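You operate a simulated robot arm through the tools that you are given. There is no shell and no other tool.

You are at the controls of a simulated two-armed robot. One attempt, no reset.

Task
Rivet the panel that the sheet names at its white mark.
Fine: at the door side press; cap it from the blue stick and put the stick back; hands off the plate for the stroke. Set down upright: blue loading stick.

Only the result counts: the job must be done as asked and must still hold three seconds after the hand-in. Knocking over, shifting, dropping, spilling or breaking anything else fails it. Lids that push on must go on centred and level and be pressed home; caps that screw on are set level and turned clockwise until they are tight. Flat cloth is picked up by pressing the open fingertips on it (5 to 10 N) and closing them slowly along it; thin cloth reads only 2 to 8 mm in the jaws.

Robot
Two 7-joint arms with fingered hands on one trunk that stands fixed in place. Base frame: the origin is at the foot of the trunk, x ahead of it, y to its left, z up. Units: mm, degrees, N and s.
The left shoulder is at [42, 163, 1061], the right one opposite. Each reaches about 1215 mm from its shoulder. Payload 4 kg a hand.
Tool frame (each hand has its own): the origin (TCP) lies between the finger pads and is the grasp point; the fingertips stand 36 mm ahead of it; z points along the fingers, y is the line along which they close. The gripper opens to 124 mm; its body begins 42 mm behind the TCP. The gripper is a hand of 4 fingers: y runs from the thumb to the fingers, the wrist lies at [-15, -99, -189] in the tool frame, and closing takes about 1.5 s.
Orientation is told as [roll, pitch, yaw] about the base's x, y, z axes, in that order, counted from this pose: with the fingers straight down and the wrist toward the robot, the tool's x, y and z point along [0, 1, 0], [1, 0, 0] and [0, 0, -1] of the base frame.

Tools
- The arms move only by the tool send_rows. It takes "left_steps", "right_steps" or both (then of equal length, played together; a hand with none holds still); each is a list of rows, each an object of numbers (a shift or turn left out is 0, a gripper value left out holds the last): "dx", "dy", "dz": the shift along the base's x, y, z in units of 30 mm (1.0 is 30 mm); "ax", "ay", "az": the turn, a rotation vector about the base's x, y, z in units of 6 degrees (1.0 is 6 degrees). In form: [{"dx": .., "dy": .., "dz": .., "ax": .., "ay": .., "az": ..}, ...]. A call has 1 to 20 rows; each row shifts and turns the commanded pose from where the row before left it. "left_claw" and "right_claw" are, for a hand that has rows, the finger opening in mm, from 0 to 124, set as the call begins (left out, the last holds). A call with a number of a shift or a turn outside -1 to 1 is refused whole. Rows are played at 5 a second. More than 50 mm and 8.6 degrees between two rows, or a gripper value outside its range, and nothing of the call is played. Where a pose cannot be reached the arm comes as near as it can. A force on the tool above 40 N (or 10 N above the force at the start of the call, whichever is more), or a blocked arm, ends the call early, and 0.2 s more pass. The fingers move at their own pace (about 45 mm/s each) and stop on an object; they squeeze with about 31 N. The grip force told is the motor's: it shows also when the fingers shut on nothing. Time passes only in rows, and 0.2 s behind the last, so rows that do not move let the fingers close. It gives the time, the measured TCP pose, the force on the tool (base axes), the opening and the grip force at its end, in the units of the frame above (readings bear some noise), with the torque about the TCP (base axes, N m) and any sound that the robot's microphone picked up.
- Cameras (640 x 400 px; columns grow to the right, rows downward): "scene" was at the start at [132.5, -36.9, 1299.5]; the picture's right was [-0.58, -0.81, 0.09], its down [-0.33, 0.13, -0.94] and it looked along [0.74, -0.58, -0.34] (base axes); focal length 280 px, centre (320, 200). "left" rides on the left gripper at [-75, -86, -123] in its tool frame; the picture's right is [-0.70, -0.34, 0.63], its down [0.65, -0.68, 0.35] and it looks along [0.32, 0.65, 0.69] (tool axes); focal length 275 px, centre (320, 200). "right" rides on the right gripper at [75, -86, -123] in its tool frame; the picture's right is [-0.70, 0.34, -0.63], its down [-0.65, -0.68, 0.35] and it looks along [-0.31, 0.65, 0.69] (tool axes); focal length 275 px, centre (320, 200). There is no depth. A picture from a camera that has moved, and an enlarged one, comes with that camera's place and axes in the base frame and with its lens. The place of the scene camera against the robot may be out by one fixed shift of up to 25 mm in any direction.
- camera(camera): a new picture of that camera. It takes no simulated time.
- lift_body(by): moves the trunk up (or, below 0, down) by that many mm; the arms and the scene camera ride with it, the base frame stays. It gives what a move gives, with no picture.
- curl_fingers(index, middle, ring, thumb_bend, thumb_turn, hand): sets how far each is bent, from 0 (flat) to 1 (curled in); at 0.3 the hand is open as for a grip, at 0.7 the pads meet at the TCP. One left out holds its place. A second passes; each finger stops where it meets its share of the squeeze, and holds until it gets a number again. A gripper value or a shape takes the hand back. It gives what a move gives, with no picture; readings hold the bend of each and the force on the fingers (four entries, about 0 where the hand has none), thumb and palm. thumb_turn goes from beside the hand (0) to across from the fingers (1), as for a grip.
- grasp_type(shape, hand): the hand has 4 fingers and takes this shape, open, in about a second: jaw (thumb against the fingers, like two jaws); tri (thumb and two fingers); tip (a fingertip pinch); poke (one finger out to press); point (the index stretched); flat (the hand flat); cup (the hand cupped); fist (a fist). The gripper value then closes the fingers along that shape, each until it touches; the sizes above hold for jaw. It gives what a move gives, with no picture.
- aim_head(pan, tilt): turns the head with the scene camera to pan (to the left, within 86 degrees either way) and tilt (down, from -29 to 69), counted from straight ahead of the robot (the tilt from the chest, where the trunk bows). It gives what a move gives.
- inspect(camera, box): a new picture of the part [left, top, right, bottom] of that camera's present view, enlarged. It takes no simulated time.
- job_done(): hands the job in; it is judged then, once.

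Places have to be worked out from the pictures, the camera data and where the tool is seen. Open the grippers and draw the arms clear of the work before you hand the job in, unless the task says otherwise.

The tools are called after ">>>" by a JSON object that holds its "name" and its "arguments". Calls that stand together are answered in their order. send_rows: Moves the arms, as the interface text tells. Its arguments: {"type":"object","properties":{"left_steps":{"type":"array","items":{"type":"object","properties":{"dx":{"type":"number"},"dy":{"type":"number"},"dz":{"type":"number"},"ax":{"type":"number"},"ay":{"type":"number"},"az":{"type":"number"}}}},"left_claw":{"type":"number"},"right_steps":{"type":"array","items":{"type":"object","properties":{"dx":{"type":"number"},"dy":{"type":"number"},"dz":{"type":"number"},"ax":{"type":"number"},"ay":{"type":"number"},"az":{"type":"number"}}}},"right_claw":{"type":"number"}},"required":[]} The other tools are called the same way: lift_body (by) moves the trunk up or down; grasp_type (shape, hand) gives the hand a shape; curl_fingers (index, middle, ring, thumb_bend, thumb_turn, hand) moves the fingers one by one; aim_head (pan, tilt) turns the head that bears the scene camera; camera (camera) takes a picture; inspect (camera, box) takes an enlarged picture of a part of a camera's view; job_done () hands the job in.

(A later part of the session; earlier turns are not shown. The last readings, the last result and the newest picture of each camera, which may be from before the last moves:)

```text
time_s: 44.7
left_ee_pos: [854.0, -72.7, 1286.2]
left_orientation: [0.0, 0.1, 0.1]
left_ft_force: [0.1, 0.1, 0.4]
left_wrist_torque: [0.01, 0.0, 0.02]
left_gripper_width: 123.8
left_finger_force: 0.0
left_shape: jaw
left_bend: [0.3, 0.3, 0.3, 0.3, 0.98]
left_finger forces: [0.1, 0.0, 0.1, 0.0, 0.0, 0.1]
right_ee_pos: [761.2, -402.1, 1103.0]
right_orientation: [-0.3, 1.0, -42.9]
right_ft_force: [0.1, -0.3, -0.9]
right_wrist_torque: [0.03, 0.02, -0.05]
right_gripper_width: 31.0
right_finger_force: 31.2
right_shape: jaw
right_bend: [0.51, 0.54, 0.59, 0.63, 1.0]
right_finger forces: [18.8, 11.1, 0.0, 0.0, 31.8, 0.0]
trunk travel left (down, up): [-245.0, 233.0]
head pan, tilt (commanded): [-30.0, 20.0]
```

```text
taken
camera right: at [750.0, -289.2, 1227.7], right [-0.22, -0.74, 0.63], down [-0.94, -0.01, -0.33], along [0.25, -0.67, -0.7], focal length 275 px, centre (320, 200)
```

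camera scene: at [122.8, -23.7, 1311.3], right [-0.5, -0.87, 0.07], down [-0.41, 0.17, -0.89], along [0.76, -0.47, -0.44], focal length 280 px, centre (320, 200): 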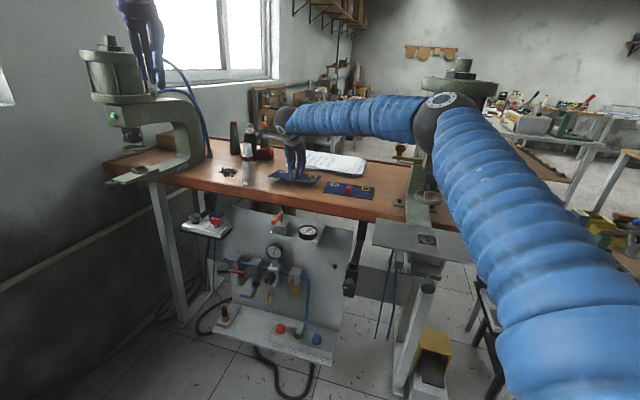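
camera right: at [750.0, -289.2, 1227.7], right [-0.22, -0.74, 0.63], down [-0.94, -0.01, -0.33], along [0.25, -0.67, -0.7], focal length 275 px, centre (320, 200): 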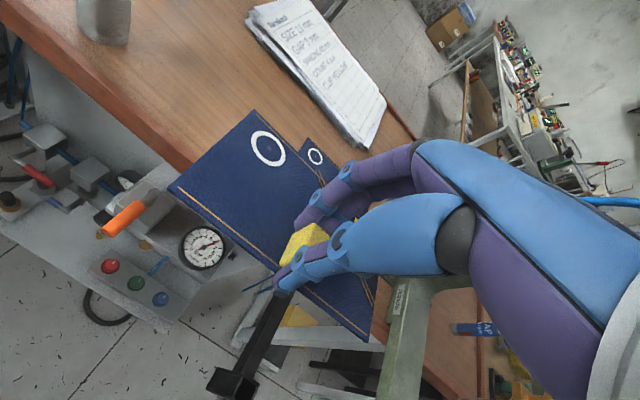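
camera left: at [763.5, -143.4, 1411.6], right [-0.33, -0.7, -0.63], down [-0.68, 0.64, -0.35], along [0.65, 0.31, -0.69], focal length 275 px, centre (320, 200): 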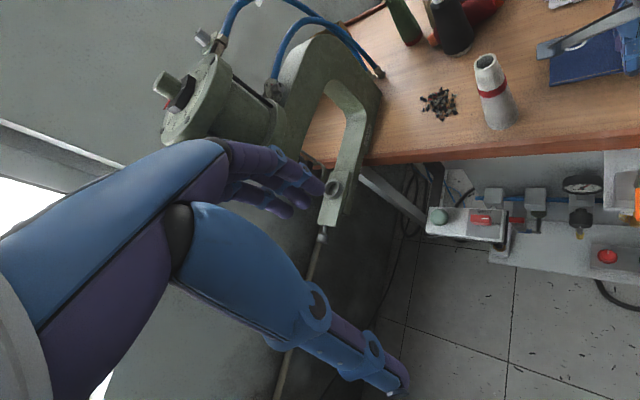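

Panel still firmly held. Continuing toward the press from its left side.

>>> {"name": "send_rows", "arguments": {"right_steps": [{"dx": -0.85, "dy": 0.08}, {"dx": -0.85, "dy": 0.08}, {"dx": -0.85, "dy": 0.08}, {"dx": -0.85, "dy": 0.08}, {"dx": -0.85, "dy": 0.08}, {"dx": -0.85, "dy": 0.08}, {"dx": -0.85, "dy": 0.08}, {"dx": -0.85, "dy": 0.08}, {"dx": -0.85, "dy": 0.08}, {"dx": -0.5, "dy": -0.4, "dz": -0.1}, {"dx": -0.5, "dy": -0.5, "dz": -0.2}, {"dx": -0.5, "dy": -0.5, "dz": -0.2}, {}, {}]}}

>>> {"name": "camera", "arguments": {"camera": "right"}}

>>> {"name": "aim_head", "arguments": {"pan": -55, "tilt": 30}}

>>> {"name": "camera", "arguments": {"camera": "scene"}}

```text
time_s: 47.7
left_ee_pos: [852.1, -74.2, 1287.7]
left_orientation: [0.0, 0.1, 0.1]
left_ft_force: [-0.2, -0.5, 0.0]
left_wrist_torque: [0.03, 0.02, -0.01]
left_gripper_width: 123.8
left_finger_force: 0.0
left_shape: jaw
left_bend: [0.3, 0.3, 0.3, 0.3, 0.98]
left_finger forces: [0.0, 0.1, 0.0, 0.0, 0.0, 0.1]
right_ee_pos: [487.3, -423.8, 1090.1]
right_orientation: [-0.4, 0.9, -42.9]
right_ft_force: [0.3, -0.2, -0.6]
right_wrist_torque: [0.05, 0.03, 0.0]
right_gripper_width: 31.3
right_finger_force: 31.0
right_shape: jaw
right_bend: [0.51, 0.54, 0.59, 0.63, 1.0]
right_finger forces: [18.7, 11.1, 0.0, 0.1, 31.4, 0.0]
trunk travel left (down, up): [-245.0, 233.0]
head pan, tilt (commanded): [-30.0, 20.0]
```

```text
taken
camera right: at [476.3, -311.7, 1214.0], right [-0.22, -0.74, 0.63], down [-0.94, -0.01, -0.33], along [0.25, -0.67, -0.7], focal length 275 px, centre (320, 200)
```

right: 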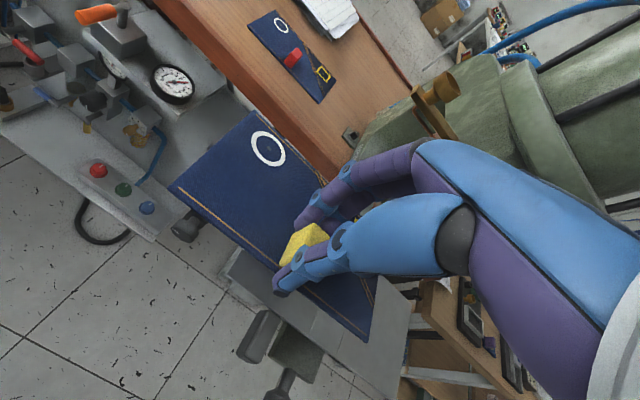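

```text
time_s: 48.6
left_ee_pos: [851.4, -73.3, 1287.5]
left_orientation: [0.1, 0.0, 0.0]
left_ft_force: [-0.3, 0.1, 0.1]
left_wrist_torque: [0.02, 0.0, -0.01]
left_gripper_width: 123.6
left_finger_force: 0.2
left_shape: jaw
left_bend: [0.3, 0.3, 0.3, 0.3, 0.98]
left_finger forces: [0.0, 0.0, 0.0, 0.0, 0.0, 0.1]
right_ee_pos: [486.8, -424.2, 1090.0]
right_orientation: [-0.3, 0.8, -42.9]
right_ft_force: [-0.2, -0.1, 0.0]
right_wrist_torque: [0.02, 0.0, 0.01]
right_gripper_width: 31.2
right_finger_force: 30.8
right_shape: jaw
right_bend: [0.51, 0.54, 0.59, 0.63, 1.0]
right_finger forces: [18.7, 11.0, 0.0, 0.0, 31.4, 0.0]
trunk travel left (down, up): [-245.0, 233.0]
head pan, tilt (commanded): [-55.0, 30.0]
```

```text
taken
camera scene: at [95.4, -55.8, 1298.8], right [-0.81, -0.57, 0.11], down [-0.4, 0.41, -0.82], along [0.43, -0.71, -0.56], focal length 280 px, centre (320, 200)
```

scene: 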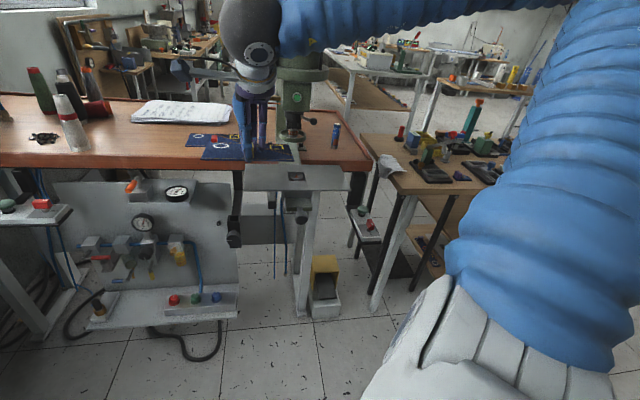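

Clear path to the table. Moving the panel over the lower die at a height of about 45 mm above the table.

>>> {"name": "send_rows", "arguments": {"right_steps": [{"dx": -0.53, "dy": -0.45, "dz": -0.1}, {"dx": -0.53, "dy": -0.45, "dz": -0.1}, {"dx": -0.53, "dy": -0.45, "dz": -0.1}, {"dx": -0.53, "dy": -0.45, "dz": -0.1}, {"dx": -0.53, "dy": -0.45, "dz": -0.1}, {"dx": -0.53, "dy": -0.45, "dz": -0.1}, {"dx": -0.53, "dy": -0.45, "dz": -0.1}, {"dx": -0.53, "dy": -0.45, "dz": -0.1}, {}, {}]}}

>>> {"name": "camera", "arguments": {"camera": "right"}}

>>> {"name": "camera", "arguments": {"camera": "scene"}}

```text
time_s: 50.8
left_ee_pos: [851.5, -73.7, 1287.0]
left_orientation: [0.0, 0.0, 0.0]
left_ft_force: [-0.1, 0.5, -1.2]
left_wrist_torque: [-0.02, -0.02, -0.03]
left_gripper_width: 123.9
left_finger_force: 0.0
left_shape: jaw
left_bend: [0.3, 0.3, 0.3, 0.3, 0.98]
left_finger forces: [0.0, 0.0, 0.1, 0.0, 0.0, 0.1]
right_ee_pos: [361.9, -537.2, 1069.2]
right_orientation: [-0.3, 0.9, -42.9]
right_ft_force: [0.9, -0.3, -0.5]
right_wrist_torque: [0.02, 0.0, 0.02]
right_gripper_width: 30.9
right_finger_force: 30.7
right_shape: jaw
right_bend: [0.51, 0.54, 0.59, 0.63, 1.0]
right_finger forces: [18.8, 11.1, 0.1, 0.0, 31.3, 0.0]
right hand out of reach, approached as far as the arm can: row 8
trunk travel left (down, up): [-245.0, 233.0]
head pan, tilt (commanded): [-55.0, 30.0]
```

```text
taken
camera right: at [351.4, -424.1, 1192.7], right [-0.22, -0.74, 0.63], down [-0.94, -0.01, -0.33], along [0.25, -0.67, -0.7], focal length 275 px, centre (320, 200)
```

right: 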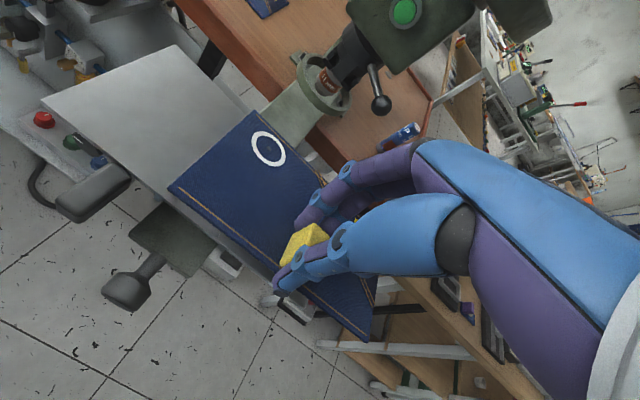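

```text
taken
camera scene: at [94.9, -55.8, 1298.8], right [-0.81, -0.57, 0.11], down [-0.4, 0.41, -0.82], along [0.43, -0.71, -0.56], focal length 280 px, centre (320, 200)
```

scene: 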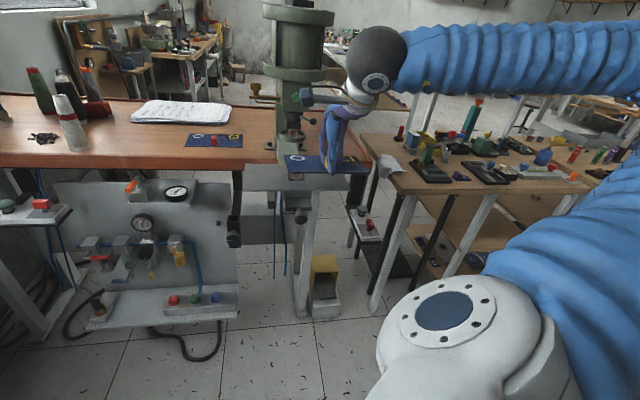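

The reading flags the near limit: the wrist is too close to the shoulder. Lowering the trunk while raising the hand opens the elbow, so I'll alternate: hand up 80, trunk down 80, twice.

>>> {"name": "send_rows", "arguments": {"right_steps": [{"dz": 0.7}, {"dz": 0.9}, {"dz": 0.7}, {"dz": 0.37}, {}]}}

>>> {"name": "lift_body", "arguments": {"by": -80}}

>>> {"name": "send_rows", "arguments": {"right_steps": [{"dz": 0.7}, {"dz": 0.9}, {"dz": 0.7}, {"dz": 0.37}, {}]}}

>>> {"name": "lift_body", "arguments": {"by": -80}}

```text
time_s: 52.0
left_ee_pos: [852.6, -73.1, 1286.7]
left_orientation: [0.0, 0.0, 0.1]
left_ft_force: [-0.5, -0.1, 0.3]
left_wrist_torque: [0.01, -0.02, 0.01]
left_gripper_width: 123.8
left_finger_force: 0.0
left_shape: jaw
left_bend: [0.3, 0.3, 0.3, 0.3, 0.98]
left_finger forces: [0.0, 0.0, 0.1, 0.1, 0.0, 0.0]
right_ee_pos: [363.3, -536.5, 1149.4]
right_orientation: [-0.4, 0.9, -42.9]
right_ft_force: [-0.3, 0.0, -0.9]
right_wrist_torque: [0.01, -0.02, -0.01]
right_gripper_width: 31.2
right_finger_force: 31.2
right_shape: jaw
right_bend: [0.51, 0.54, 0.59, 0.63, 1.0]
right_finger forces: [18.6, 11.0, 0.0, 0.0, 31.1, 0.0]
trunk travel left (down, up): [-245.0, 233.0]
head pan, tilt (commanded): [-55.0, 30.0]
```

```text
time_s: 53.1
left_ee_pos: [851.4, -73.3, 1208.9]
left_orientation: [0.1, -0.1, 0.1]
left_ft_force: [-1.5, 0.3, 0.2]
left_wrist_torque: [-0.01, -0.02, 0.0]
left_gripper_width: 123.7
left_finger_force: 0.1
left_shape: jaw
left_bend: [0.3, 0.3, 0.3, 0.3, 0.98]
left_finger forces: [0.1, 0.1, 0.0, 0.0, 0.1, 0.0]
right_ee_pos: [362.5, -536.5, 1070.7]
right_orientation: [-0.3, 0.9, -42.9]
right_ft_force: [-1.5, 0.7, -0.4]
right_wrist_torque: [0.01, -0.01, 0.03]
right_gripper_width: 31.3
right_finger_force: 31.5
right_shape: jaw
right_bend: [0.51, 0.54, 0.59, 0.63, 1.0]
right_finger forces: [18.6, 10.8, 0.1, 0.0, 31.0, 0.0]
trunk travel left (down, up): [-165.0, 313.0]
head pan, tilt (commanded): [-55.0, 30.0]
```

```text
time_s: 54.3
left_ee_pos: [853.2, -72.3, 1205.8]
left_orientation: [0.1, 0.1, 0.1]
left_ft_force: [0.4, 0.7, -0.1]
left_wrist_torque: [-0.04, 0.02, 0.01]
left_gripper_width: 123.8
left_finger_force: 0.1
left_shape: jaw
left_bend: [0.3, 0.3, 0.3, 0.3, 0.98]
left_finger forces: [0.0, 0.0, 0.0, 0.0, 0.0, 0.0]
right_ee_pos: [364.6, -536.4, 1149.8]
right_orientation: [-0.3, 0.8, -42.7]
right_ft_force: [0.5, -0.5, 0.0]
right_wrist_torque: [0.04, 0.0, 0.01]
right_gripper_width: 31.1
right_finger_force: 30.9
right_shape: jaw
right_bend: [0.51, 0.54, 0.59, 0.63, 1.0]
right_finger forces: [18.7, 10.9, 0.0, 0.0, 30.9, 0.0]
trunk travel left (down, up): [-165.0, 313.0]
head pan, tilt (commanded): [-55.0, 30.0]
```

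```text
time_s: 55.5
left_ee_pos: [851.0, -73.9, 1129.1]
left_orientation: [0.0, -0.2, 0.0]
left_ft_force: [0.2, -0.2, 0.7]
left_wrist_torque: [0.0, -0.01, 0.01]
left_gripper_width: 123.6
left_finger_force: 0.1
left_shape: jaw
left_bend: [0.3, 0.3, 0.3, 0.3, 0.98]
left_finger forces: [0.0, 0.1, 0.0, 0.0, 0.1, 0.0]
right_ee_pos: [363.0, -536.5, 1069.4]
right_orientation: [-0.2, 0.8, -42.9]
right_ft_force: [-0.1, 0.0, -0.5]
right_wrist_torque: [0.03, -0.01, -0.03]
right_gripper_width: 31.2
right_finger_force: 31.2
right_shape: jaw
right_bend: [0.51, 0.54, 0.59, 0.63, 1.0]
right_finger forces: [18.6, 10.8, 0.1, 0.1, 30.8, 0.0]
trunk travel left (down, up): [-85.0, 393.0]
head pan, tilt (commanded): [-55.0, 30.0]
```

Trunk is 140 mm below start; the left hand came down with it, so I'll check its surroundings before continuing.

>>> {"name": "camera", "arguments": {"camera": "left"}}

>>> {"name": "camera", "arguments": {"camera": "right"}}

>>> {"name": "inspect", "arguments": {"camera": "right", "box": [160, 80, 360, 240]}}

```text
taken
camera left: at [764.7, -148.7, 1252.1], right [-0.33, -0.7, -0.63], down [-0.68, 0.64, -0.35], along [0.65, 0.32, -0.69], focal length 275 px, centre (320, 200)
```

left: 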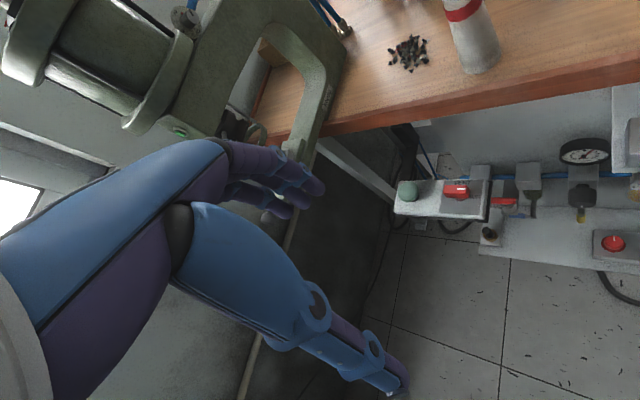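

```text
taken
camera right: at [351.1, -424.1, 1194.7], right [-0.22, -0.74, 0.63], down [-0.94, -0.01, -0.33], along [0.25, -0.67, -0.7], focal length 275 px, centre (320, 200)
```

right: 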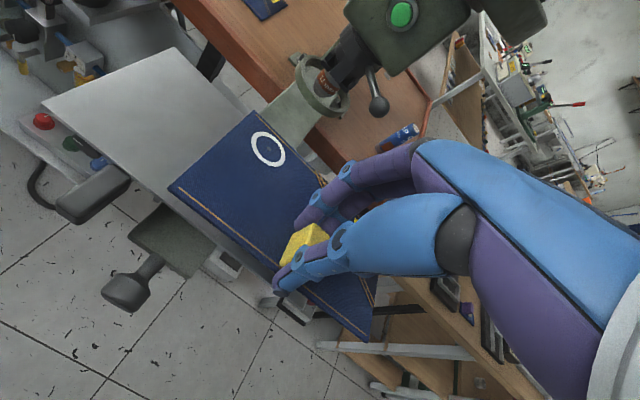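

```text
2.50 times, centred on (260, 160) of right
camera zoom: at [351.1, -424.1, 1194.7], right [-0.22, -0.74, 0.63], down [-0.94, -0.01, -0.33], along [0.25, -0.67, -0.7], focal length 688 px, centre (470, 300)
```

zoom: 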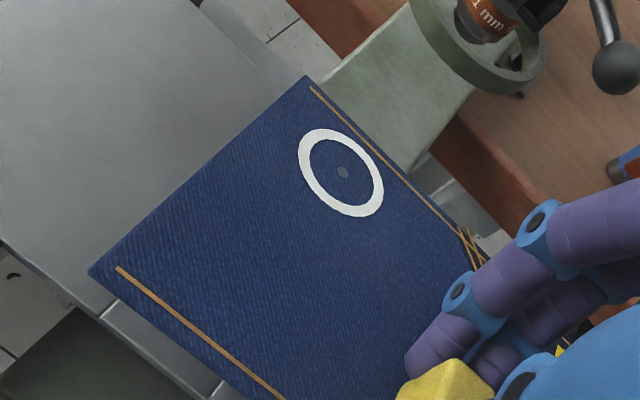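

To align the hidden post with the ring, I'll shift the panel to the right of the die so both ring and post are visible in one wrist-camera image; at the same time I draw the left hand back and up, away from the window press.

>>> {"name": "send_rows", "arguments": {"right_steps": [{"dx": -0.52, "dy": -0.52}, {"dx": -0.52, "dy": -0.52}, {"dx": -0.52, "dy": -0.52}, {"dx": -0.52, "dy": -0.52}, {"dx": -0.52, "dy": -0.52}, {"dz": -0.55}, {"dz": -0.55}, {}, {}], "left_steps": [{"dx": -0.8, "dz": 0.7}, {"dx": -0.8, "dz": 0.7}, {"dx": -0.8, "dz": 0.7}, {"dx": -0.8, "dz": 0.7}, {"dx": -0.8, "dz": 0.7}, {"dx": -0.8, "dz": 0.7}, {"dx": -0.5}, {}, {}]}}

>>> {"name": "camera", "arguments": {"camera": "right"}}

>>> {"name": "inspect", "arguments": {"camera": "right", "box": [80, 20, 320, 200]}}

```text
time_s: 57.5
left_ee_pos: [693.9, -71.6, 1252.2]
left_orientation: [-0.1, 0.0, 0.1]
left_ft_force: [-0.9, -0.1, 0.0]
left_wrist_torque: [0.0, -0.03, 0.02]
left_gripper_width: 123.1
left_finger_force: 0.0
left_shape: jaw
left_bend: [0.3, 0.3, 0.3, 0.3, 0.98]
left_finger forces: [0.0, 0.0, 0.1, 0.1, 0.1, 0.0]
right_ee_pos: [285.3, -613.0, 1037.3]
right_orientation: [-0.3, 0.9, -42.9]
right_ft_force: [0.4, -0.2, -0.5]
right_wrist_torque: [0.04, 0.03, -0.02]
right_gripper_width: 31.0
right_finger_force: 31.2
right_shape: jaw
right_bend: [0.51, 0.54, 0.59, 0.64, 1.0]
right_finger forces: [18.7, 10.8, 0.0, 0.1, 31.1, 0.1]
trunk travel left (down, up): [-85.0, 393.0]
head pan, tilt (commanded): [-55.0, 30.0]
```

```text
taken
camera right: at [274.3, -501.1, 1160.9], right [-0.22, -0.74, 0.63], down [-0.94, -0.01, -0.33], along [0.25, -0.67, -0.7], focal length 275 px, centre (320, 200)
```

right: 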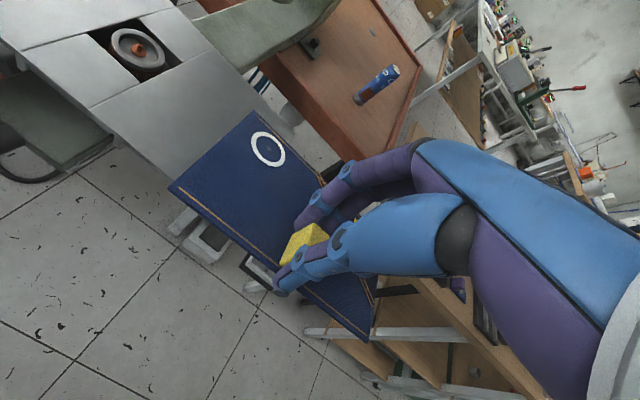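

```text
2.22 times, centred on (200, 110) of right
camera zoom: at [274.3, -501.1, 1160.9], right [-0.22, -0.74, 0.63], down [-0.94, -0.01, -0.33], along [0.25, -0.67, -0.7], focal length 612 px, centre (587, 400)
```

zoom: 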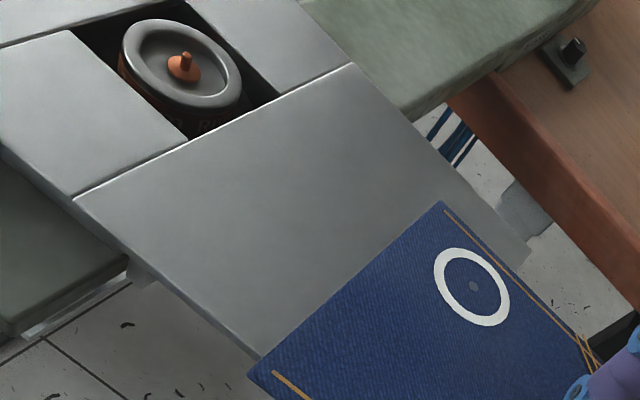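

Both the post and the ring are visible. Zooming in for precise pixel coordinates.

>>> {"name": "inspect", "arguments": {"camera": "right", "box": [100, 15, 180, 85]}}

>>> {"name": "inspect", "arguments": {"camera": "right", "box": [230, 110, 310, 180]}}

```text
5.71 times, centred on (140, 50) of right
camera zoom: at [274.3, -501.1, 1160.9], right [-0.22, -0.74, 0.63], down [-0.94, -0.01, -0.33], along [0.25, -0.67, -0.7], focal length 1573 px, centre (1349, 1057)
```

zoom: 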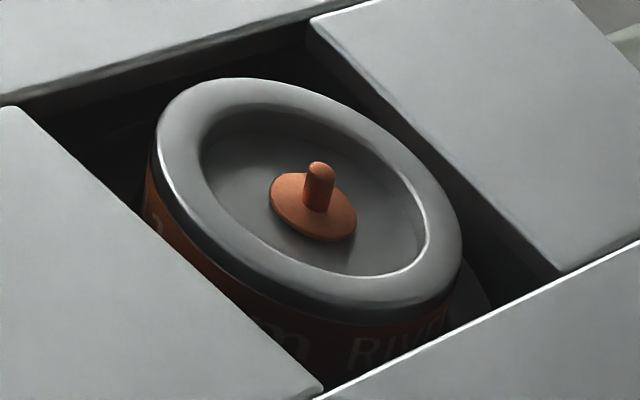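

```text
5.71 times, centred on (270, 145) of right
camera zoom: at [274.3, -501.1, 1160.9], right [-0.22, -0.74, 0.63], down [-0.94, -0.01, -0.33], along [0.25, -0.67, -0.7], focal length 1573 px, centre (606, 514)
```

zoom: 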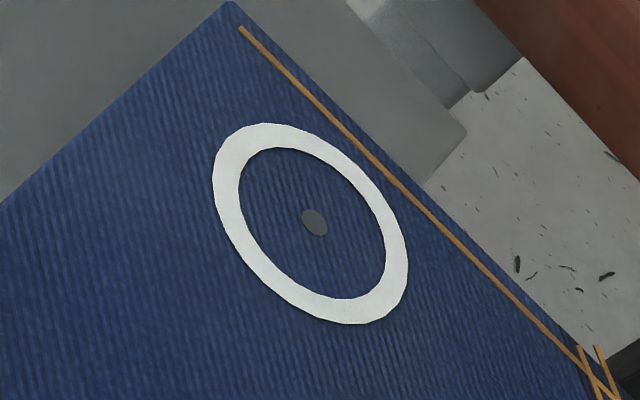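

Measured: panel droops ~5° at the back, ring at tool (60, 76), post at tool (171, 69), so the hand should go to about (355, -527). I'll raise 15 mm, move over the post, then check.

>>> {"name": "send_rows", "arguments": {"right_steps": [{"dz": 0.55}, {"dx": 0.468, "dy": 0.573}, {"dx": 0.468, "dy": 0.573}, {"dx": 0.468, "dy": 0.573}, {"dx": 0.468, "dy": 0.573}, {"dx": 0.468, "dy": 0.573}, {}, {}]}}

>>> {"name": "camera", "arguments": {"camera": "right"}}

>>> {"name": "inspect", "arguments": {"camera": "right", "box": [160, 60, 360, 240]}}

>>> {"name": "inspect", "arguments": {"camera": "scene", "box": [230, 100, 380, 220]}}

```text
time_s: 59.3
left_ee_pos: [694.4, -72.4, 1252.0]
left_orientation: [-0.1, 0.0, 0.1]
left_ft_force: [0.3, -0.8, 0.1]
left_wrist_torque: [0.01, 0.01, 0.01]
left_gripper_width: 123.8
left_finger_force: 0.0
left_shape: jaw
left_bend: [0.3, 0.3, 0.3, 0.3, 0.98]
left_finger forces: [0.0, 0.1, 0.0, 0.0, 0.0, 0.0]
right_ee_pos: [356.7, -525.2, 1055.7]
right_orientation: [-0.3, 1.0, -42.8]
right_ft_force: [-0.1, -0.5, -0.6]
right_wrist_torque: [0.01, 0.03, 0.02]
right_gripper_width: 31.2
right_finger_force: 31.2
right_shape: jaw
right_bend: [0.51, 0.54, 0.59, 0.64, 1.0]
right_finger forces: [18.7, 10.8, 0.0, 0.0, 31.2, 0.0]
trunk travel left (down, up): [-85.0, 393.0]
head pan, tilt (commanded): [-55.0, 30.0]
```

```text
taken
camera right: at [345.4, -413.6, 1178.4], right [-0.22, -0.74, 0.63], down [-0.94, -0.01, -0.33], along [0.25, -0.67, -0.7], focal length 275 px, centre (320, 200)
```

right: 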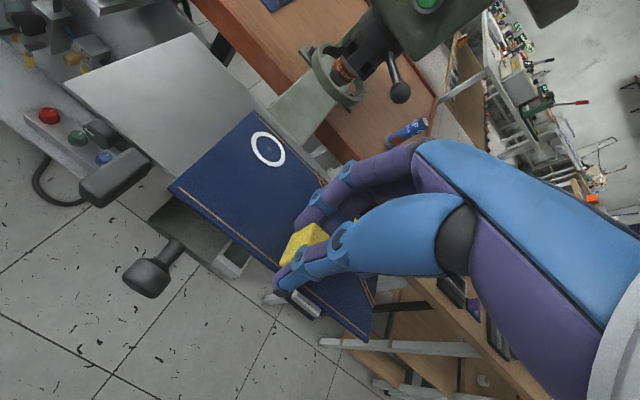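

```text
2.22 times, centred on (260, 150) of right
camera zoom: at [345.4, -413.6, 1178.4], right [-0.22, -0.74, 0.63], down [-0.94, -0.01, -0.33], along [0.25, -0.67, -0.7], focal length 612 px, centre (453, 311)
```

zoom: 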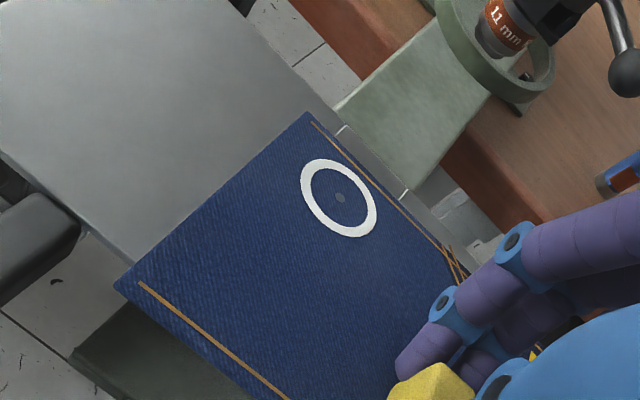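

```text
3.33 times, centred on (305, 160) of scene
camera zoom: at [192.5, -55.7, 1095.9], right [-0.76, -0.57, 0.29], down [-0.58, 0.41, -0.71], along [0.29, -0.71, -0.64], focal length 932 px, centre (370, 333)
```

zoom: 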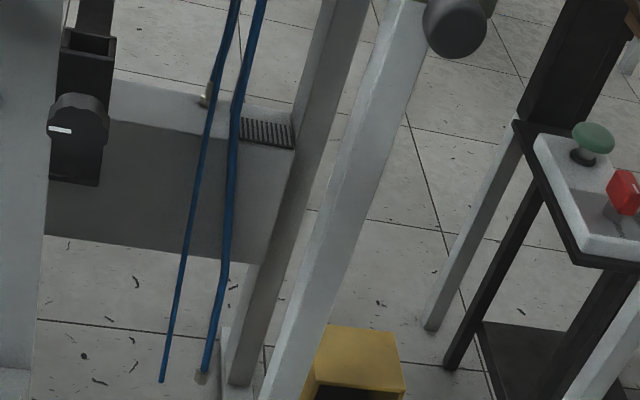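

I'll tilt the hand ~5° to level the drooping panel, correct the position, and come down to about 20 mm above the table for another check.

>>> {"name": "send_rows", "arguments": {"right_steps": [{"ax": -0.27, "ay": -0.37, "dx": -0.09}, {"ax": -0.26, "ay": -0.37, "dx": -0.09, "dy": 0.03}, {"dz": -0.4}, {}, {}]}}

>>> {"name": "aim_head", "arguments": {"pan": -50, "tilt": 0}}

>>> {"name": "camera", "arguments": {"camera": "scene"}}

>>> {"name": "inspect", "arguments": {"camera": "right", "box": [160, 60, 360, 240]}}

```text
time_s: 60.5
left_ee_pos: [694.4, -72.0, 1252.1]
left_orientation: [-0.1, 0.0, 0.1]
left_ft_force: [0.1, 0.7, 0.7]
left_wrist_torque: [-0.02, 0.02, -0.01]
left_gripper_width: 123.8
left_finger_force: 0.0
left_shape: jaw
left_bend: [0.3, 0.3, 0.3, 0.3, 0.98]
left_finger forces: [0.0, 0.0, 0.0, 0.1, 0.0, 0.0]
right_ee_pos: [351.3, -526.3, 1041.8]
right_orientation: [0.3, -4.5, -42.9]
right_ft_force: [-0.4, 1.0, -0.6]
right_wrist_torque: [0.04, 0.03, 0.0]
right_gripper_width: 31.1
right_finger_force: 31.6
right_shape: jaw
right_bend: [0.51, 0.54, 0.59, 0.64, 1.0]
right_finger forces: [18.6, 10.9, 0.1, 0.1, 31.1, 0.0]
trunk travel left (down, up): [-85.0, 393.0]
head pan, tilt (commanded): [-55.0, 30.0]
```

```text
time_s: 61.5
left_ee_pos: [693.5, -72.3, 1250.6]
left_orientation: [0.0, 0.0, 0.1]
left_ft_force: [-0.1, -0.4, -0.7]
left_wrist_torque: [-0.04, 0.0, -0.01]
left_gripper_width: 123.9
left_finger_force: 0.0
left_shape: jaw
left_bend: [0.3, 0.3, 0.3, 0.3, 0.98]
left_finger forces: [0.1, 0.0, 0.0, 0.1, 0.1, 0.0]
right_ee_pos: [351.6, -527.1, 1041.3]
right_orientation: [0.4, -4.5, -42.9]
right_ft_force: [0.0, -0.7, -0.5]
right_wrist_torque: [0.0, 0.02, -0.02]
right_gripper_width: 31.0
right_finger_force: 30.8
right_shape: jaw
right_bend: [0.51, 0.54, 0.59, 0.64, 1.0]
right_finger forces: [18.7, 10.8, 0.0, 0.1, 31.1, 0.0]
trunk travel left (down, up): [-85.0, 393.0]
head pan, tilt (commanded): [-50.0, 0.0]
```

```text
taken
camera scene: at [215.2, -50.6, 1138.9], right [-0.72, -0.64, 0.27], down [-0.36, 0.0, -0.93], along [0.6, -0.77, -0.23], focal length 280 px, centre (320, 200)
```

scene: 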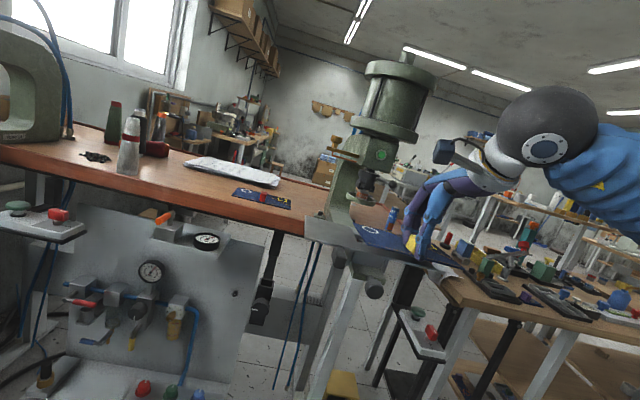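

```text
2.22 times, centred on (260, 150) of right
camera zoom: at [331.1, -407.6, 1157.3], right [-0.27, -0.71, 0.65], down [-0.91, -0.03, -0.4], along [0.3, -0.71, -0.64], focal length 612 px, centre (453, 311)
```

zoom: 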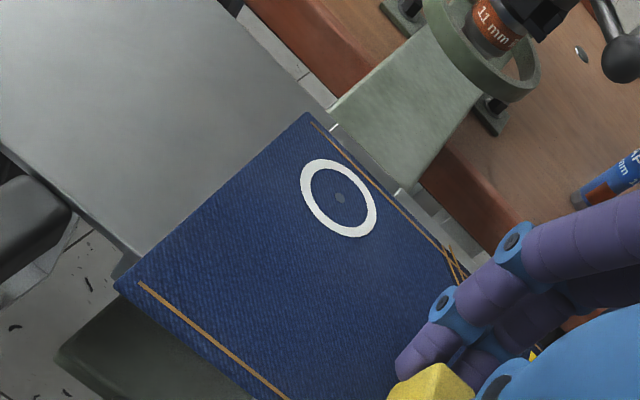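

Panel is now nearly level and the ring is within ~2–3 mm of the post by my estimate. Applying a small correction and lowering in small steps while watching force.

>>> {"name": "send_rows", "arguments": {"right_steps": [{"dx": -0.058, "dy": 0.055, "dz": -0.15}, {"dz": -0.15}, {}, {}]}}

>>> {"name": "send_rows", "arguments": {"right_steps": [{"dz": -0.1}, {"dz": -0.1}, {}]}}

```text
time_s: 62.5
left_ee_pos: [694.3, -72.3, 1252.2]
left_orientation: [0.0, 0.0, 0.0]
left_ft_force: [-0.1, 0.5, 0.4]
left_wrist_torque: [-0.01, -0.02, 0.0]
left_gripper_width: 123.6
left_finger_force: 0.0
left_shape: jaw
left_bend: [0.3, 0.3, 0.3, 0.3, 0.98]
left_finger forces: [0.0, 0.0, 0.0, 0.0, 0.0, 0.1]
right_ee_pos: [348.9, -526.3, 1033.5]
right_orientation: [0.4, -4.6, -42.9]
right_ft_force: [-0.2, 0.5, 0.0]
right_wrist_torque: [0.03, 0.01, 0.02]
right_gripper_width: 31.0
right_finger_force: 31.1
right_shape: jaw
right_bend: [0.51, 0.54, 0.59, 0.64, 1.0]
right_finger forces: [18.5, 10.8, 0.0, 0.0, 31.1, 0.0]
trunk travel left (down, up): [-85.0, 393.0]
head pan, tilt (commanded): [-50.0, 0.0]
```

```text
time_s: 63.2
left_ee_pos: [694.5, -71.6, 1251.7]
left_orientation: [0.0, 0.0, 0.1]
left_ft_force: [0.0, -0.3, -0.7]
left_wrist_torque: [-0.02, 0.0, -0.01]
left_gripper_width: 123.7
left_finger_force: 0.0
left_shape: jaw
left_bend: [0.3, 0.3, 0.3, 0.3, 0.98]
left_finger forces: [0.1, 0.0, 0.0, 0.1, 0.0, 0.0]
right_ee_pos: [348.8, -526.0, 1025.6]
right_orientation: [0.4, -4.5, -42.9]
right_ft_force: [0.4, 0.9, 0.1]
right_wrist_torque: [0.03, 0.02, -0.01]
right_gripper_width: 31.2
right_finger_force: 31.0
right_shape: jaw
right_bend: [0.51, 0.54, 0.59, 0.64, 1.0]
right_finger forces: [18.6, 10.8, 0.0, 0.1, 31.2, 0.0]
trunk travel left (down, up): [-85.0, 393.0]
head pan, tilt (commanded): [-50.0, 0.0]
```

No contact yet at TCP z=1025. Let me look from the scene and right cameras at the gap under the panel.

>>> {"name": "inspect", "arguments": {"camera": "scene", "box": [290, 190, 470, 300]}}

>>> {"name": "inspect", "arguments": {"camera": "right", "box": [160, 60, 360, 240]}}

```text
3.56 times, centred on (380, 245) of scene
camera zoom: at [215.2, -50.6, 1139.0], right [-0.71, -0.64, 0.27], down [-0.36, 0.0, -0.93], along [0.6, -0.77, -0.23], focal length 994 px, centre (107, 40)
```

zoom: 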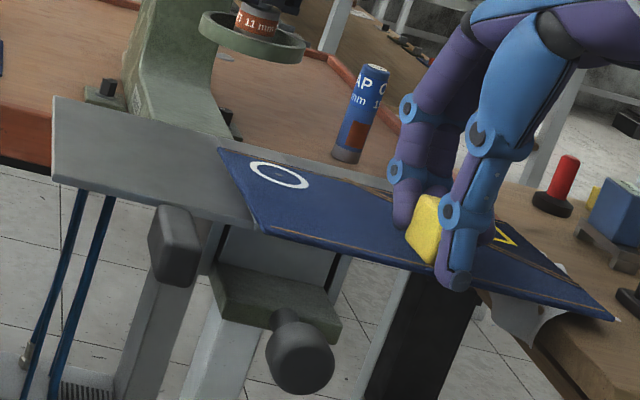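

```text
2.22 times, centred on (260, 150) of right
camera zoom: at [328.8, -406.8, 1142.1], right [-0.27, -0.71, 0.65], down [-0.91, -0.03, -0.4], along [0.3, -0.71, -0.64], focal length 612 px, centre (453, 311)
```

zoom: 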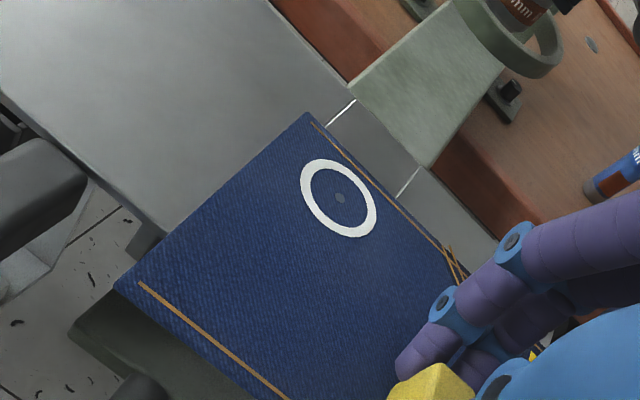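

The seam lines let me compare directly: the ring needs about 2.5 mm more to the left of the press axis. I'll raise slightly, shift, and lower again.

>>> {"name": "send_rows", "arguments": {"right_steps": [{"dz": 0.15}, {"dx": 0.058, "dy": 0.058}, {"dz": -0.1}, {"dz": -0.1}, {}]}}

>>> {"name": "send_rows", "arguments": {"right_steps": [{"dz": -0.07}, {"dz": -0.07}, {}]}}

```text
time_s: 64.5
left_ee_pos: [694.8, -71.9, 1250.7]
left_orientation: [0.0, -0.1, 0.1]
left_ft_force: [-0.6, -0.7, 0.5]
left_wrist_torque: [-0.04, -0.01, -0.01]
left_gripper_width: 123.8
left_finger_force: 0.0
left_shape: jaw
left_bend: [0.3, 0.3, 0.3, 0.3, 0.98]
left_finger forces: [0.0, 0.0, 0.1, 0.1, 0.1, 0.0]
right_ee_pos: [350.0, -523.8, 1024.5]
right_orientation: [0.3, -4.5, -42.9]
right_ft_force: [-1.1, -0.3, -0.8]
right_wrist_torque: [-0.01, 0.02, -0.02]
right_gripper_width: 31.0
right_finger_force: 31.1
right_shape: jaw
right_bend: [0.51, 0.54, 0.59, 0.64, 1.0]
right_finger forces: [18.6, 10.9, 0.0, 0.0, 31.1, 0.0]
trunk travel left (down, up): [-85.0, 393.0]
head pan, tilt (commanded): [-50.0, 0.0]
```

```text
time_s: 65.2
left_ee_pos: [693.5, -72.1, 1252.0]
left_orientation: [0.0, 0.0, 0.2]
left_ft_force: [-0.2, 0.1, 0.3]
left_wrist_torque: [0.02, 0.04, -0.01]
left_gripper_width: 123.8
left_finger_force: 0.0
left_shape: jaw
left_bend: [0.3, 0.3, 0.3, 0.3, 0.98]
left_finger forces: [0.1, 0.1, 0.0, 0.1, 0.1, 0.1]
right_ee_pos: [351.1, -524.2, 1021.5]
right_orientation: [0.4, -4.6, -42.9]
right_ft_force: [-1.0, -0.1, 3.3]
right_wrist_torque: [-0.21, -0.23, 0.0]
right_gripper_width: 31.0
right_finger_force: 30.5
right_shape: jaw
right_bend: [0.51, 0.54, 0.59, 0.63, 1.0]
right_finger forces: [19.2, 11.1, 0.0, 0.0, 32.1, 0.0]
trunk travel left (down, up): [-85.0, 393.0]
head pan, tilt (commanded): [-50.0, 0.0]
```

First contact: 3 N at the panel's back edge, not at the pin. Let me check ring alignment in the image before pressing it flat.

>>> {"name": "inspect", "arguments": {"camera": "right", "box": [160, 60, 360, 240]}}

>>> {"name": "inspect", "arguments": {"camera": "scene", "box": [290, 190, 470, 300]}}

```text
2.22 times, centred on (260, 150) of right
camera zoom: at [330.1, -404.9, 1136.9], right [-0.27, -0.71, 0.65], down [-0.91, -0.03, -0.4], along [0.3, -0.71, -0.64], focal length 612 px, centre (453, 311)
```

zoom: 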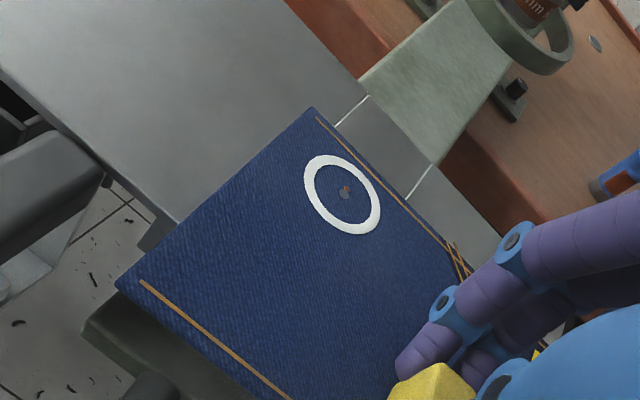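

```text
3.56 times, centred on (380, 245) of scene
camera zoom: at [215.0, -50.4, 1139.1], right [-0.72, -0.64, 0.27], down [-0.36, 0.0, -0.93], along [0.6, -0.77, -0.23], focal length 994 px, centre (107, 40)
```

zoom: 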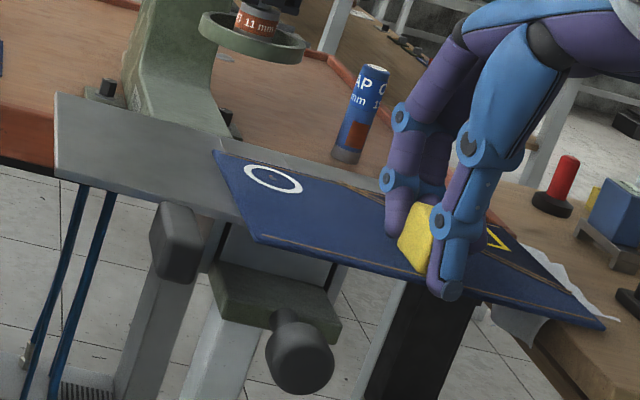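

The copper pin tip now shows through right at the centre dot. Zooming in to see the offset.

>>> {"name": "inspect", "arguments": {"camera": "right", "box": [250, 105, 290, 140]}}

>>> {"name": "inspect", "arguments": {"camera": "scene", "box": [350, 230, 385, 250]}}

```text
11.43 times, centred on (270, 122) of right
camera zoom: at [330.1, -404.9, 1136.9], right [-0.27, -0.71, 0.65], down [-0.91, -0.03, -0.4], along [0.3, -0.71, -0.64], focal length 3146 px, centre (891, 1086)
```

zoom: 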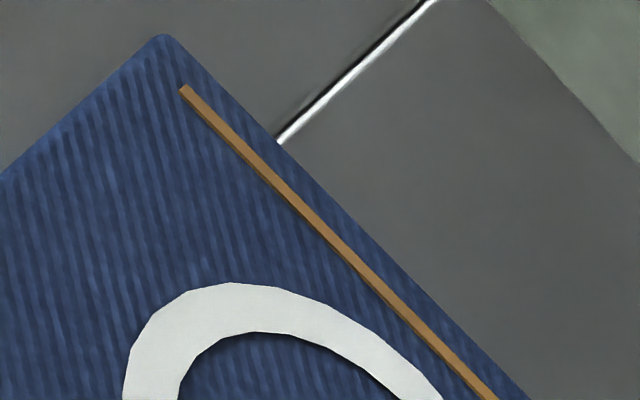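

```text
16.00 times, centred on (368, 240) of scene
camera zoom: at [215.0, -50.4, 1139.1], right [-0.72, -0.64, 0.27], down [-0.36, 0.0, -0.93], along [0.6, -0.77, -0.23], focal length 4472 px, centre (-440, -440)
```

zoom: 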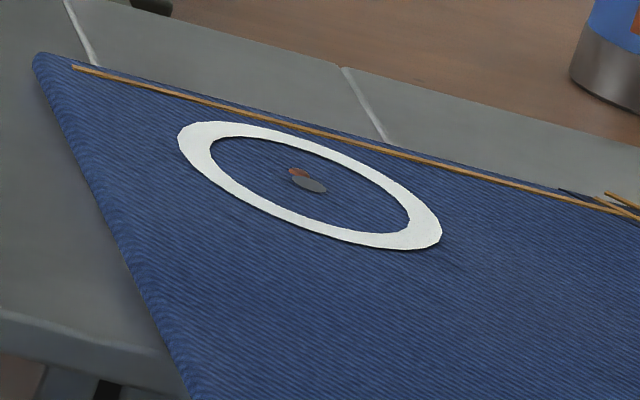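

>>> {"name": "inspect", "arguments": {"camera": "right", "box": [252, 135, 292, 160]}}

```text
16.00 times, centred on (272, 148) of right
camera zoom: at [330.1, -404.9, 1136.9], right [-0.27, -0.71, 0.65], down [-0.91, -0.03, -0.4], along [0.3, -0.71, -0.64], focal length 4404 px, centre (1088, 1040)
```

zoom: 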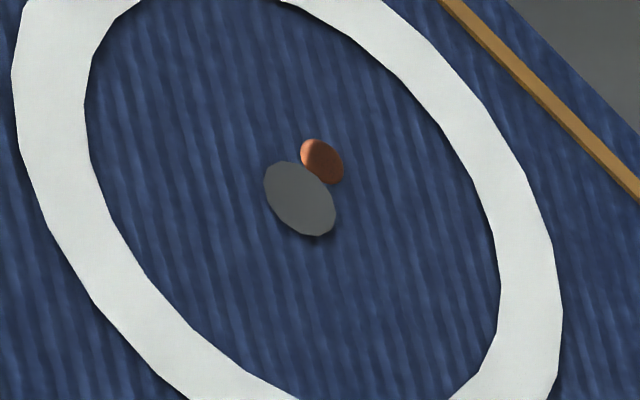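

The dot is about 2.5 mm short of the pin along the press axis. I'll lift 2 mm, shift 2.5 mm inward, and set it down again.

>>> {"name": "send_rows", "arguments": {"right_steps": [{"dz": 0.08}, {"dx": 0.063, "dy": -0.059}, {"dz": -0.08}, {"dz": -0.06}, {}]}}

>>> {"name": "inspect", "arguments": {"camera": "right", "box": [252, 135, 292, 160]}}

>>> {"name": "inspect", "arguments": {"camera": "scene", "box": [350, 230, 385, 250]}}

```text
time_s: 66.5
left_ee_pos: [693.9, -71.3, 1251.4]
left_orientation: [0.0, 0.0, 0.1]
left_ft_force: [-0.1, 0.5, -0.3]
left_wrist_torque: [0.01, -0.02, -0.02]
left_gripper_width: 123.7
left_finger_force: 0.1
left_shape: jaw
left_bend: [0.3, 0.3, 0.3, 0.3, 0.98]
left_finger forces: [0.0, 0.1, 0.1, 0.0, 0.0, 0.0]
right_ee_pos: [352.8, -526.7, 1019.2]
right_orientation: [0.4, -4.7, -42.9]
right_ft_force: [-1.9, -1.3, 8.3]
right_wrist_torque: [-0.14, -0.29, -0.03]
right_gripper_width: 31.2
right_finger_force: 31.3
right_shape: jaw
right_bend: [0.5, 0.54, 0.59, 0.63, 1.0]
right_finger forces: [19.9, 11.3, 0.0, 0.0, 34.0, 0.0]
trunk travel left (down, up): [-85.0, 393.0]
head pan, tilt (commanded): [-50.0, 0.0]
```

```text
16.00 times, centred on (272, 148) of right
camera zoom: at [331.6, -406.6, 1135.6], right [-0.27, -0.71, 0.65], down [-0.91, -0.03, -0.4], along [0.3, -0.71, -0.64], focal length 4404 px, centre (1088, 1040)
```

zoom: 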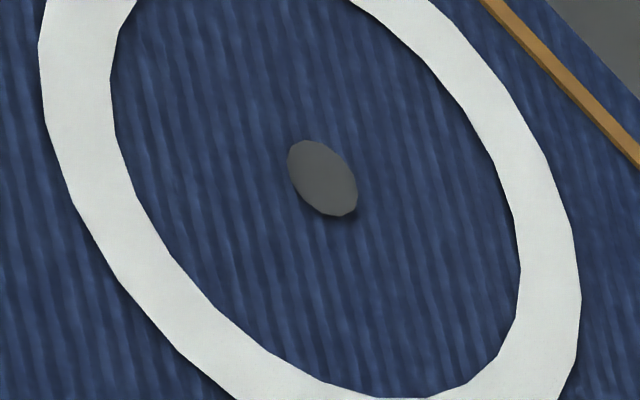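

```text
16.00 times, centred on (368, 240) of scene
camera zoom: at [214.7, -50.3, 1139.2], right [-0.72, -0.64, 0.27], down [-0.36, 0.0, -0.93], along [0.6, -0.77, -0.23], focal length 4472 px, centre (-440, -440)
```

zoom: 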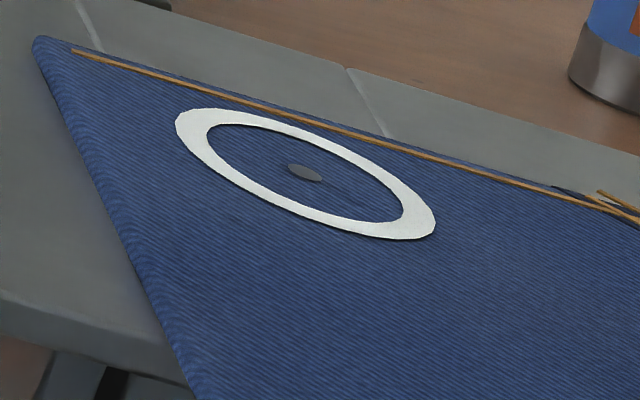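

The pin is now hidden exactly under the centre dot (expected position (323,176) vs dot (322,178)), with 8 N of light pressing. I'll open the fingers to release the clip.

>>> {"name": "send_rows", "arguments": {"right_steps": [{}, {}, {}, {}, {}], "right_claw": 70}}

>>> {"name": "inspect", "arguments": {"camera": "right", "box": [252, 135, 292, 160]}}

>>> {"name": "inspect", "arguments": {"camera": "scene", "box": [290, 190, 470, 300]}}

```text
time_s: 67.7
left_ee_pos: [694.5, -71.8, 1251.5]
left_orientation: [0.0, 0.1, 0.2]
left_ft_force: [-0.7, -0.6, -0.2]
left_wrist_torque: [-0.02, 0.0, 0.01]
left_gripper_width: 123.8
left_finger_force: 0.0
left_shape: jaw
left_bend: [0.3, 0.3, 0.3, 0.3, 0.98]
left_finger forces: [0.0, 0.1, 0.1, 0.0, 0.0, 0.1]
right_ee_pos: [350.4, -525.7, 1019.3]
right_orientation: [0.4, -4.4, -43.0]
right_ft_force: [-0.6, 0.3, 0.1]
right_wrist_torque: [-0.01, 0.0, 0.02]
right_gripper_width: 69.7
right_finger_force: 0.0
right_shape: jaw
right_bend: [0.39, 0.43, 0.41, 0.54, 0.99]
right_finger forces: [0.0, 0.0, 0.0, 0.1, 0.0, 0.0]
trunk travel left (down, up): [-85.0, 393.0]
head pan, tilt (commanded): [-50.0, 0.0]
```

```text
16.00 times, centred on (272, 148) of right
camera zoom: at [332.1, -406.8, 1135.0], right [-0.27, -0.71, 0.65], down [-0.91, -0.03, -0.4], along [0.3, -0.71, -0.64], focal length 4404 px, centre (1088, 1040)
```

zoom: 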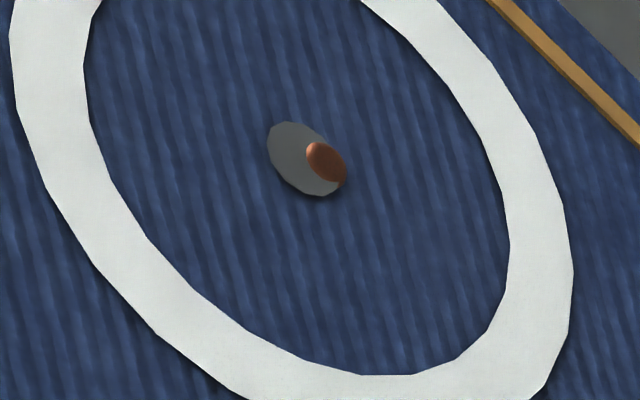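

```text
3.56 times, centred on (380, 245) of scene
camera zoom: at [215.2, -50.6, 1139.0], right [-0.71, -0.64, 0.27], down [-0.36, 0.0, -0.93], along [0.6, -0.77, -0.23], focal length 994 px, centre (107, 40)
```

zoom: 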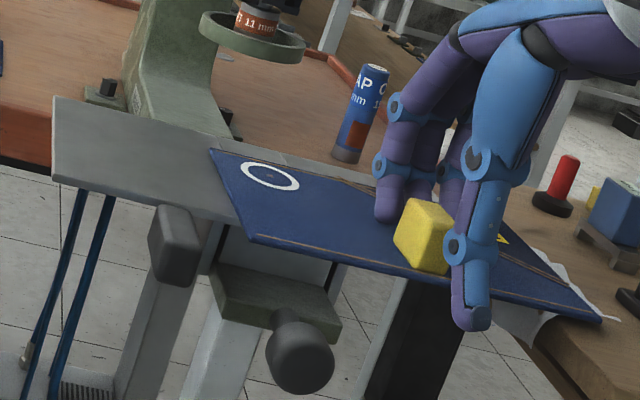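

The panel lies on the table with the pin tip showing through the centre dot (offset under 1 mm). Now I'll raise the hand clear, straighten it, and move around the press's right side toward the stick.

>>> {"name": "send_rows", "arguments": {"right_steps": [{"dz": 0.3}, {"dz": 0.6}, {"dz": 0.9}, {"dz": 0.9, "ay": 0.3, "ax": 0.25}, {"dz": 0.9, "ay": 0.25, "ax": 0.25}, {"dx": -0.33, "dy": -0.76}, {"dx": -0.33, "dy": -0.76}, {"dx": -0.33, "dy": -0.76}, {"dx": -0.33, "dy": -0.76}, {"dx": -0.33, "dy": -0.76}, {}], "right_claw": 90}}

>>> {"name": "camera", "arguments": {"camera": "right"}}

>>> {"name": "inspect", "arguments": {"camera": "scene", "box": [290, 180, 490, 310]}}

```text
time_s: 70.0
left_ee_pos: [694.3, -70.8, 1251.8]
left_orientation: [0.0, 0.0, 0.1]
left_ft_force: [0.2, 0.8, -0.6]
left_wrist_torque: [0.01, 0.0, 0.01]
left_gripper_width: 123.8
left_finger_force: 0.1
left_shape: jaw
left_bend: [0.3, 0.3, 0.3, 0.3, 0.98]
left_finger forces: [0.0, 0.0, 0.0, 0.1, 0.0, 0.1]
right_ee_pos: [304.2, -640.2, 1127.1]
right_orientation: [0.4, -0.1, -42.9]
right_ft_force: [-0.2, 0.4, -0.3]
right_wrist_torque: [-0.02, -0.01, -0.02]
right_gripper_width: 89.8
right_finger_force: 0.0
right_shape: jaw
right_bend: [0.34, 0.37, 0.36, 0.39, 0.99]
right_finger forces: [0.0, 0.0, 0.0, 0.0, 0.1, 0.0]
trunk travel left (down, up): [-85.0, 393.0]
head pan, tilt (commanded): [-50.0, 0.0]
```

```text
taken
camera right: at [289.8, -526.6, 1250.4], right [-0.23, -0.74, 0.63], down [-0.94, -0.01, -0.35], along [0.26, -0.67, -0.69], focal length 275 px, centre (320, 200)
```

right: 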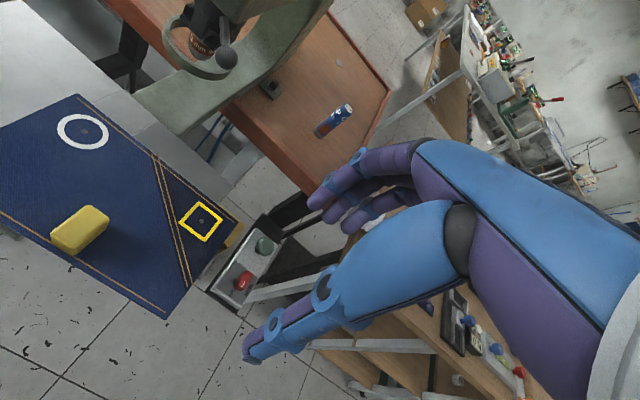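

```text
3.08 times, centred on (390, 245) of scene
camera zoom: at [215.4, -50.5, 1138.9], right [-0.71, -0.64, 0.27], down [-0.36, 0.0, -0.93], along [0.6, -0.77, -0.23], focal length 860 px, centre (105, 62)
```

zoom: 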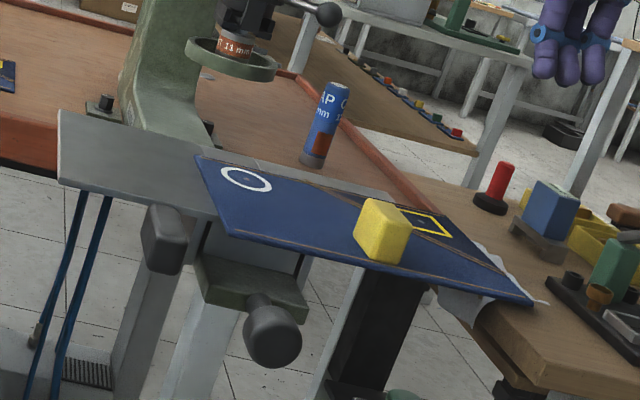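

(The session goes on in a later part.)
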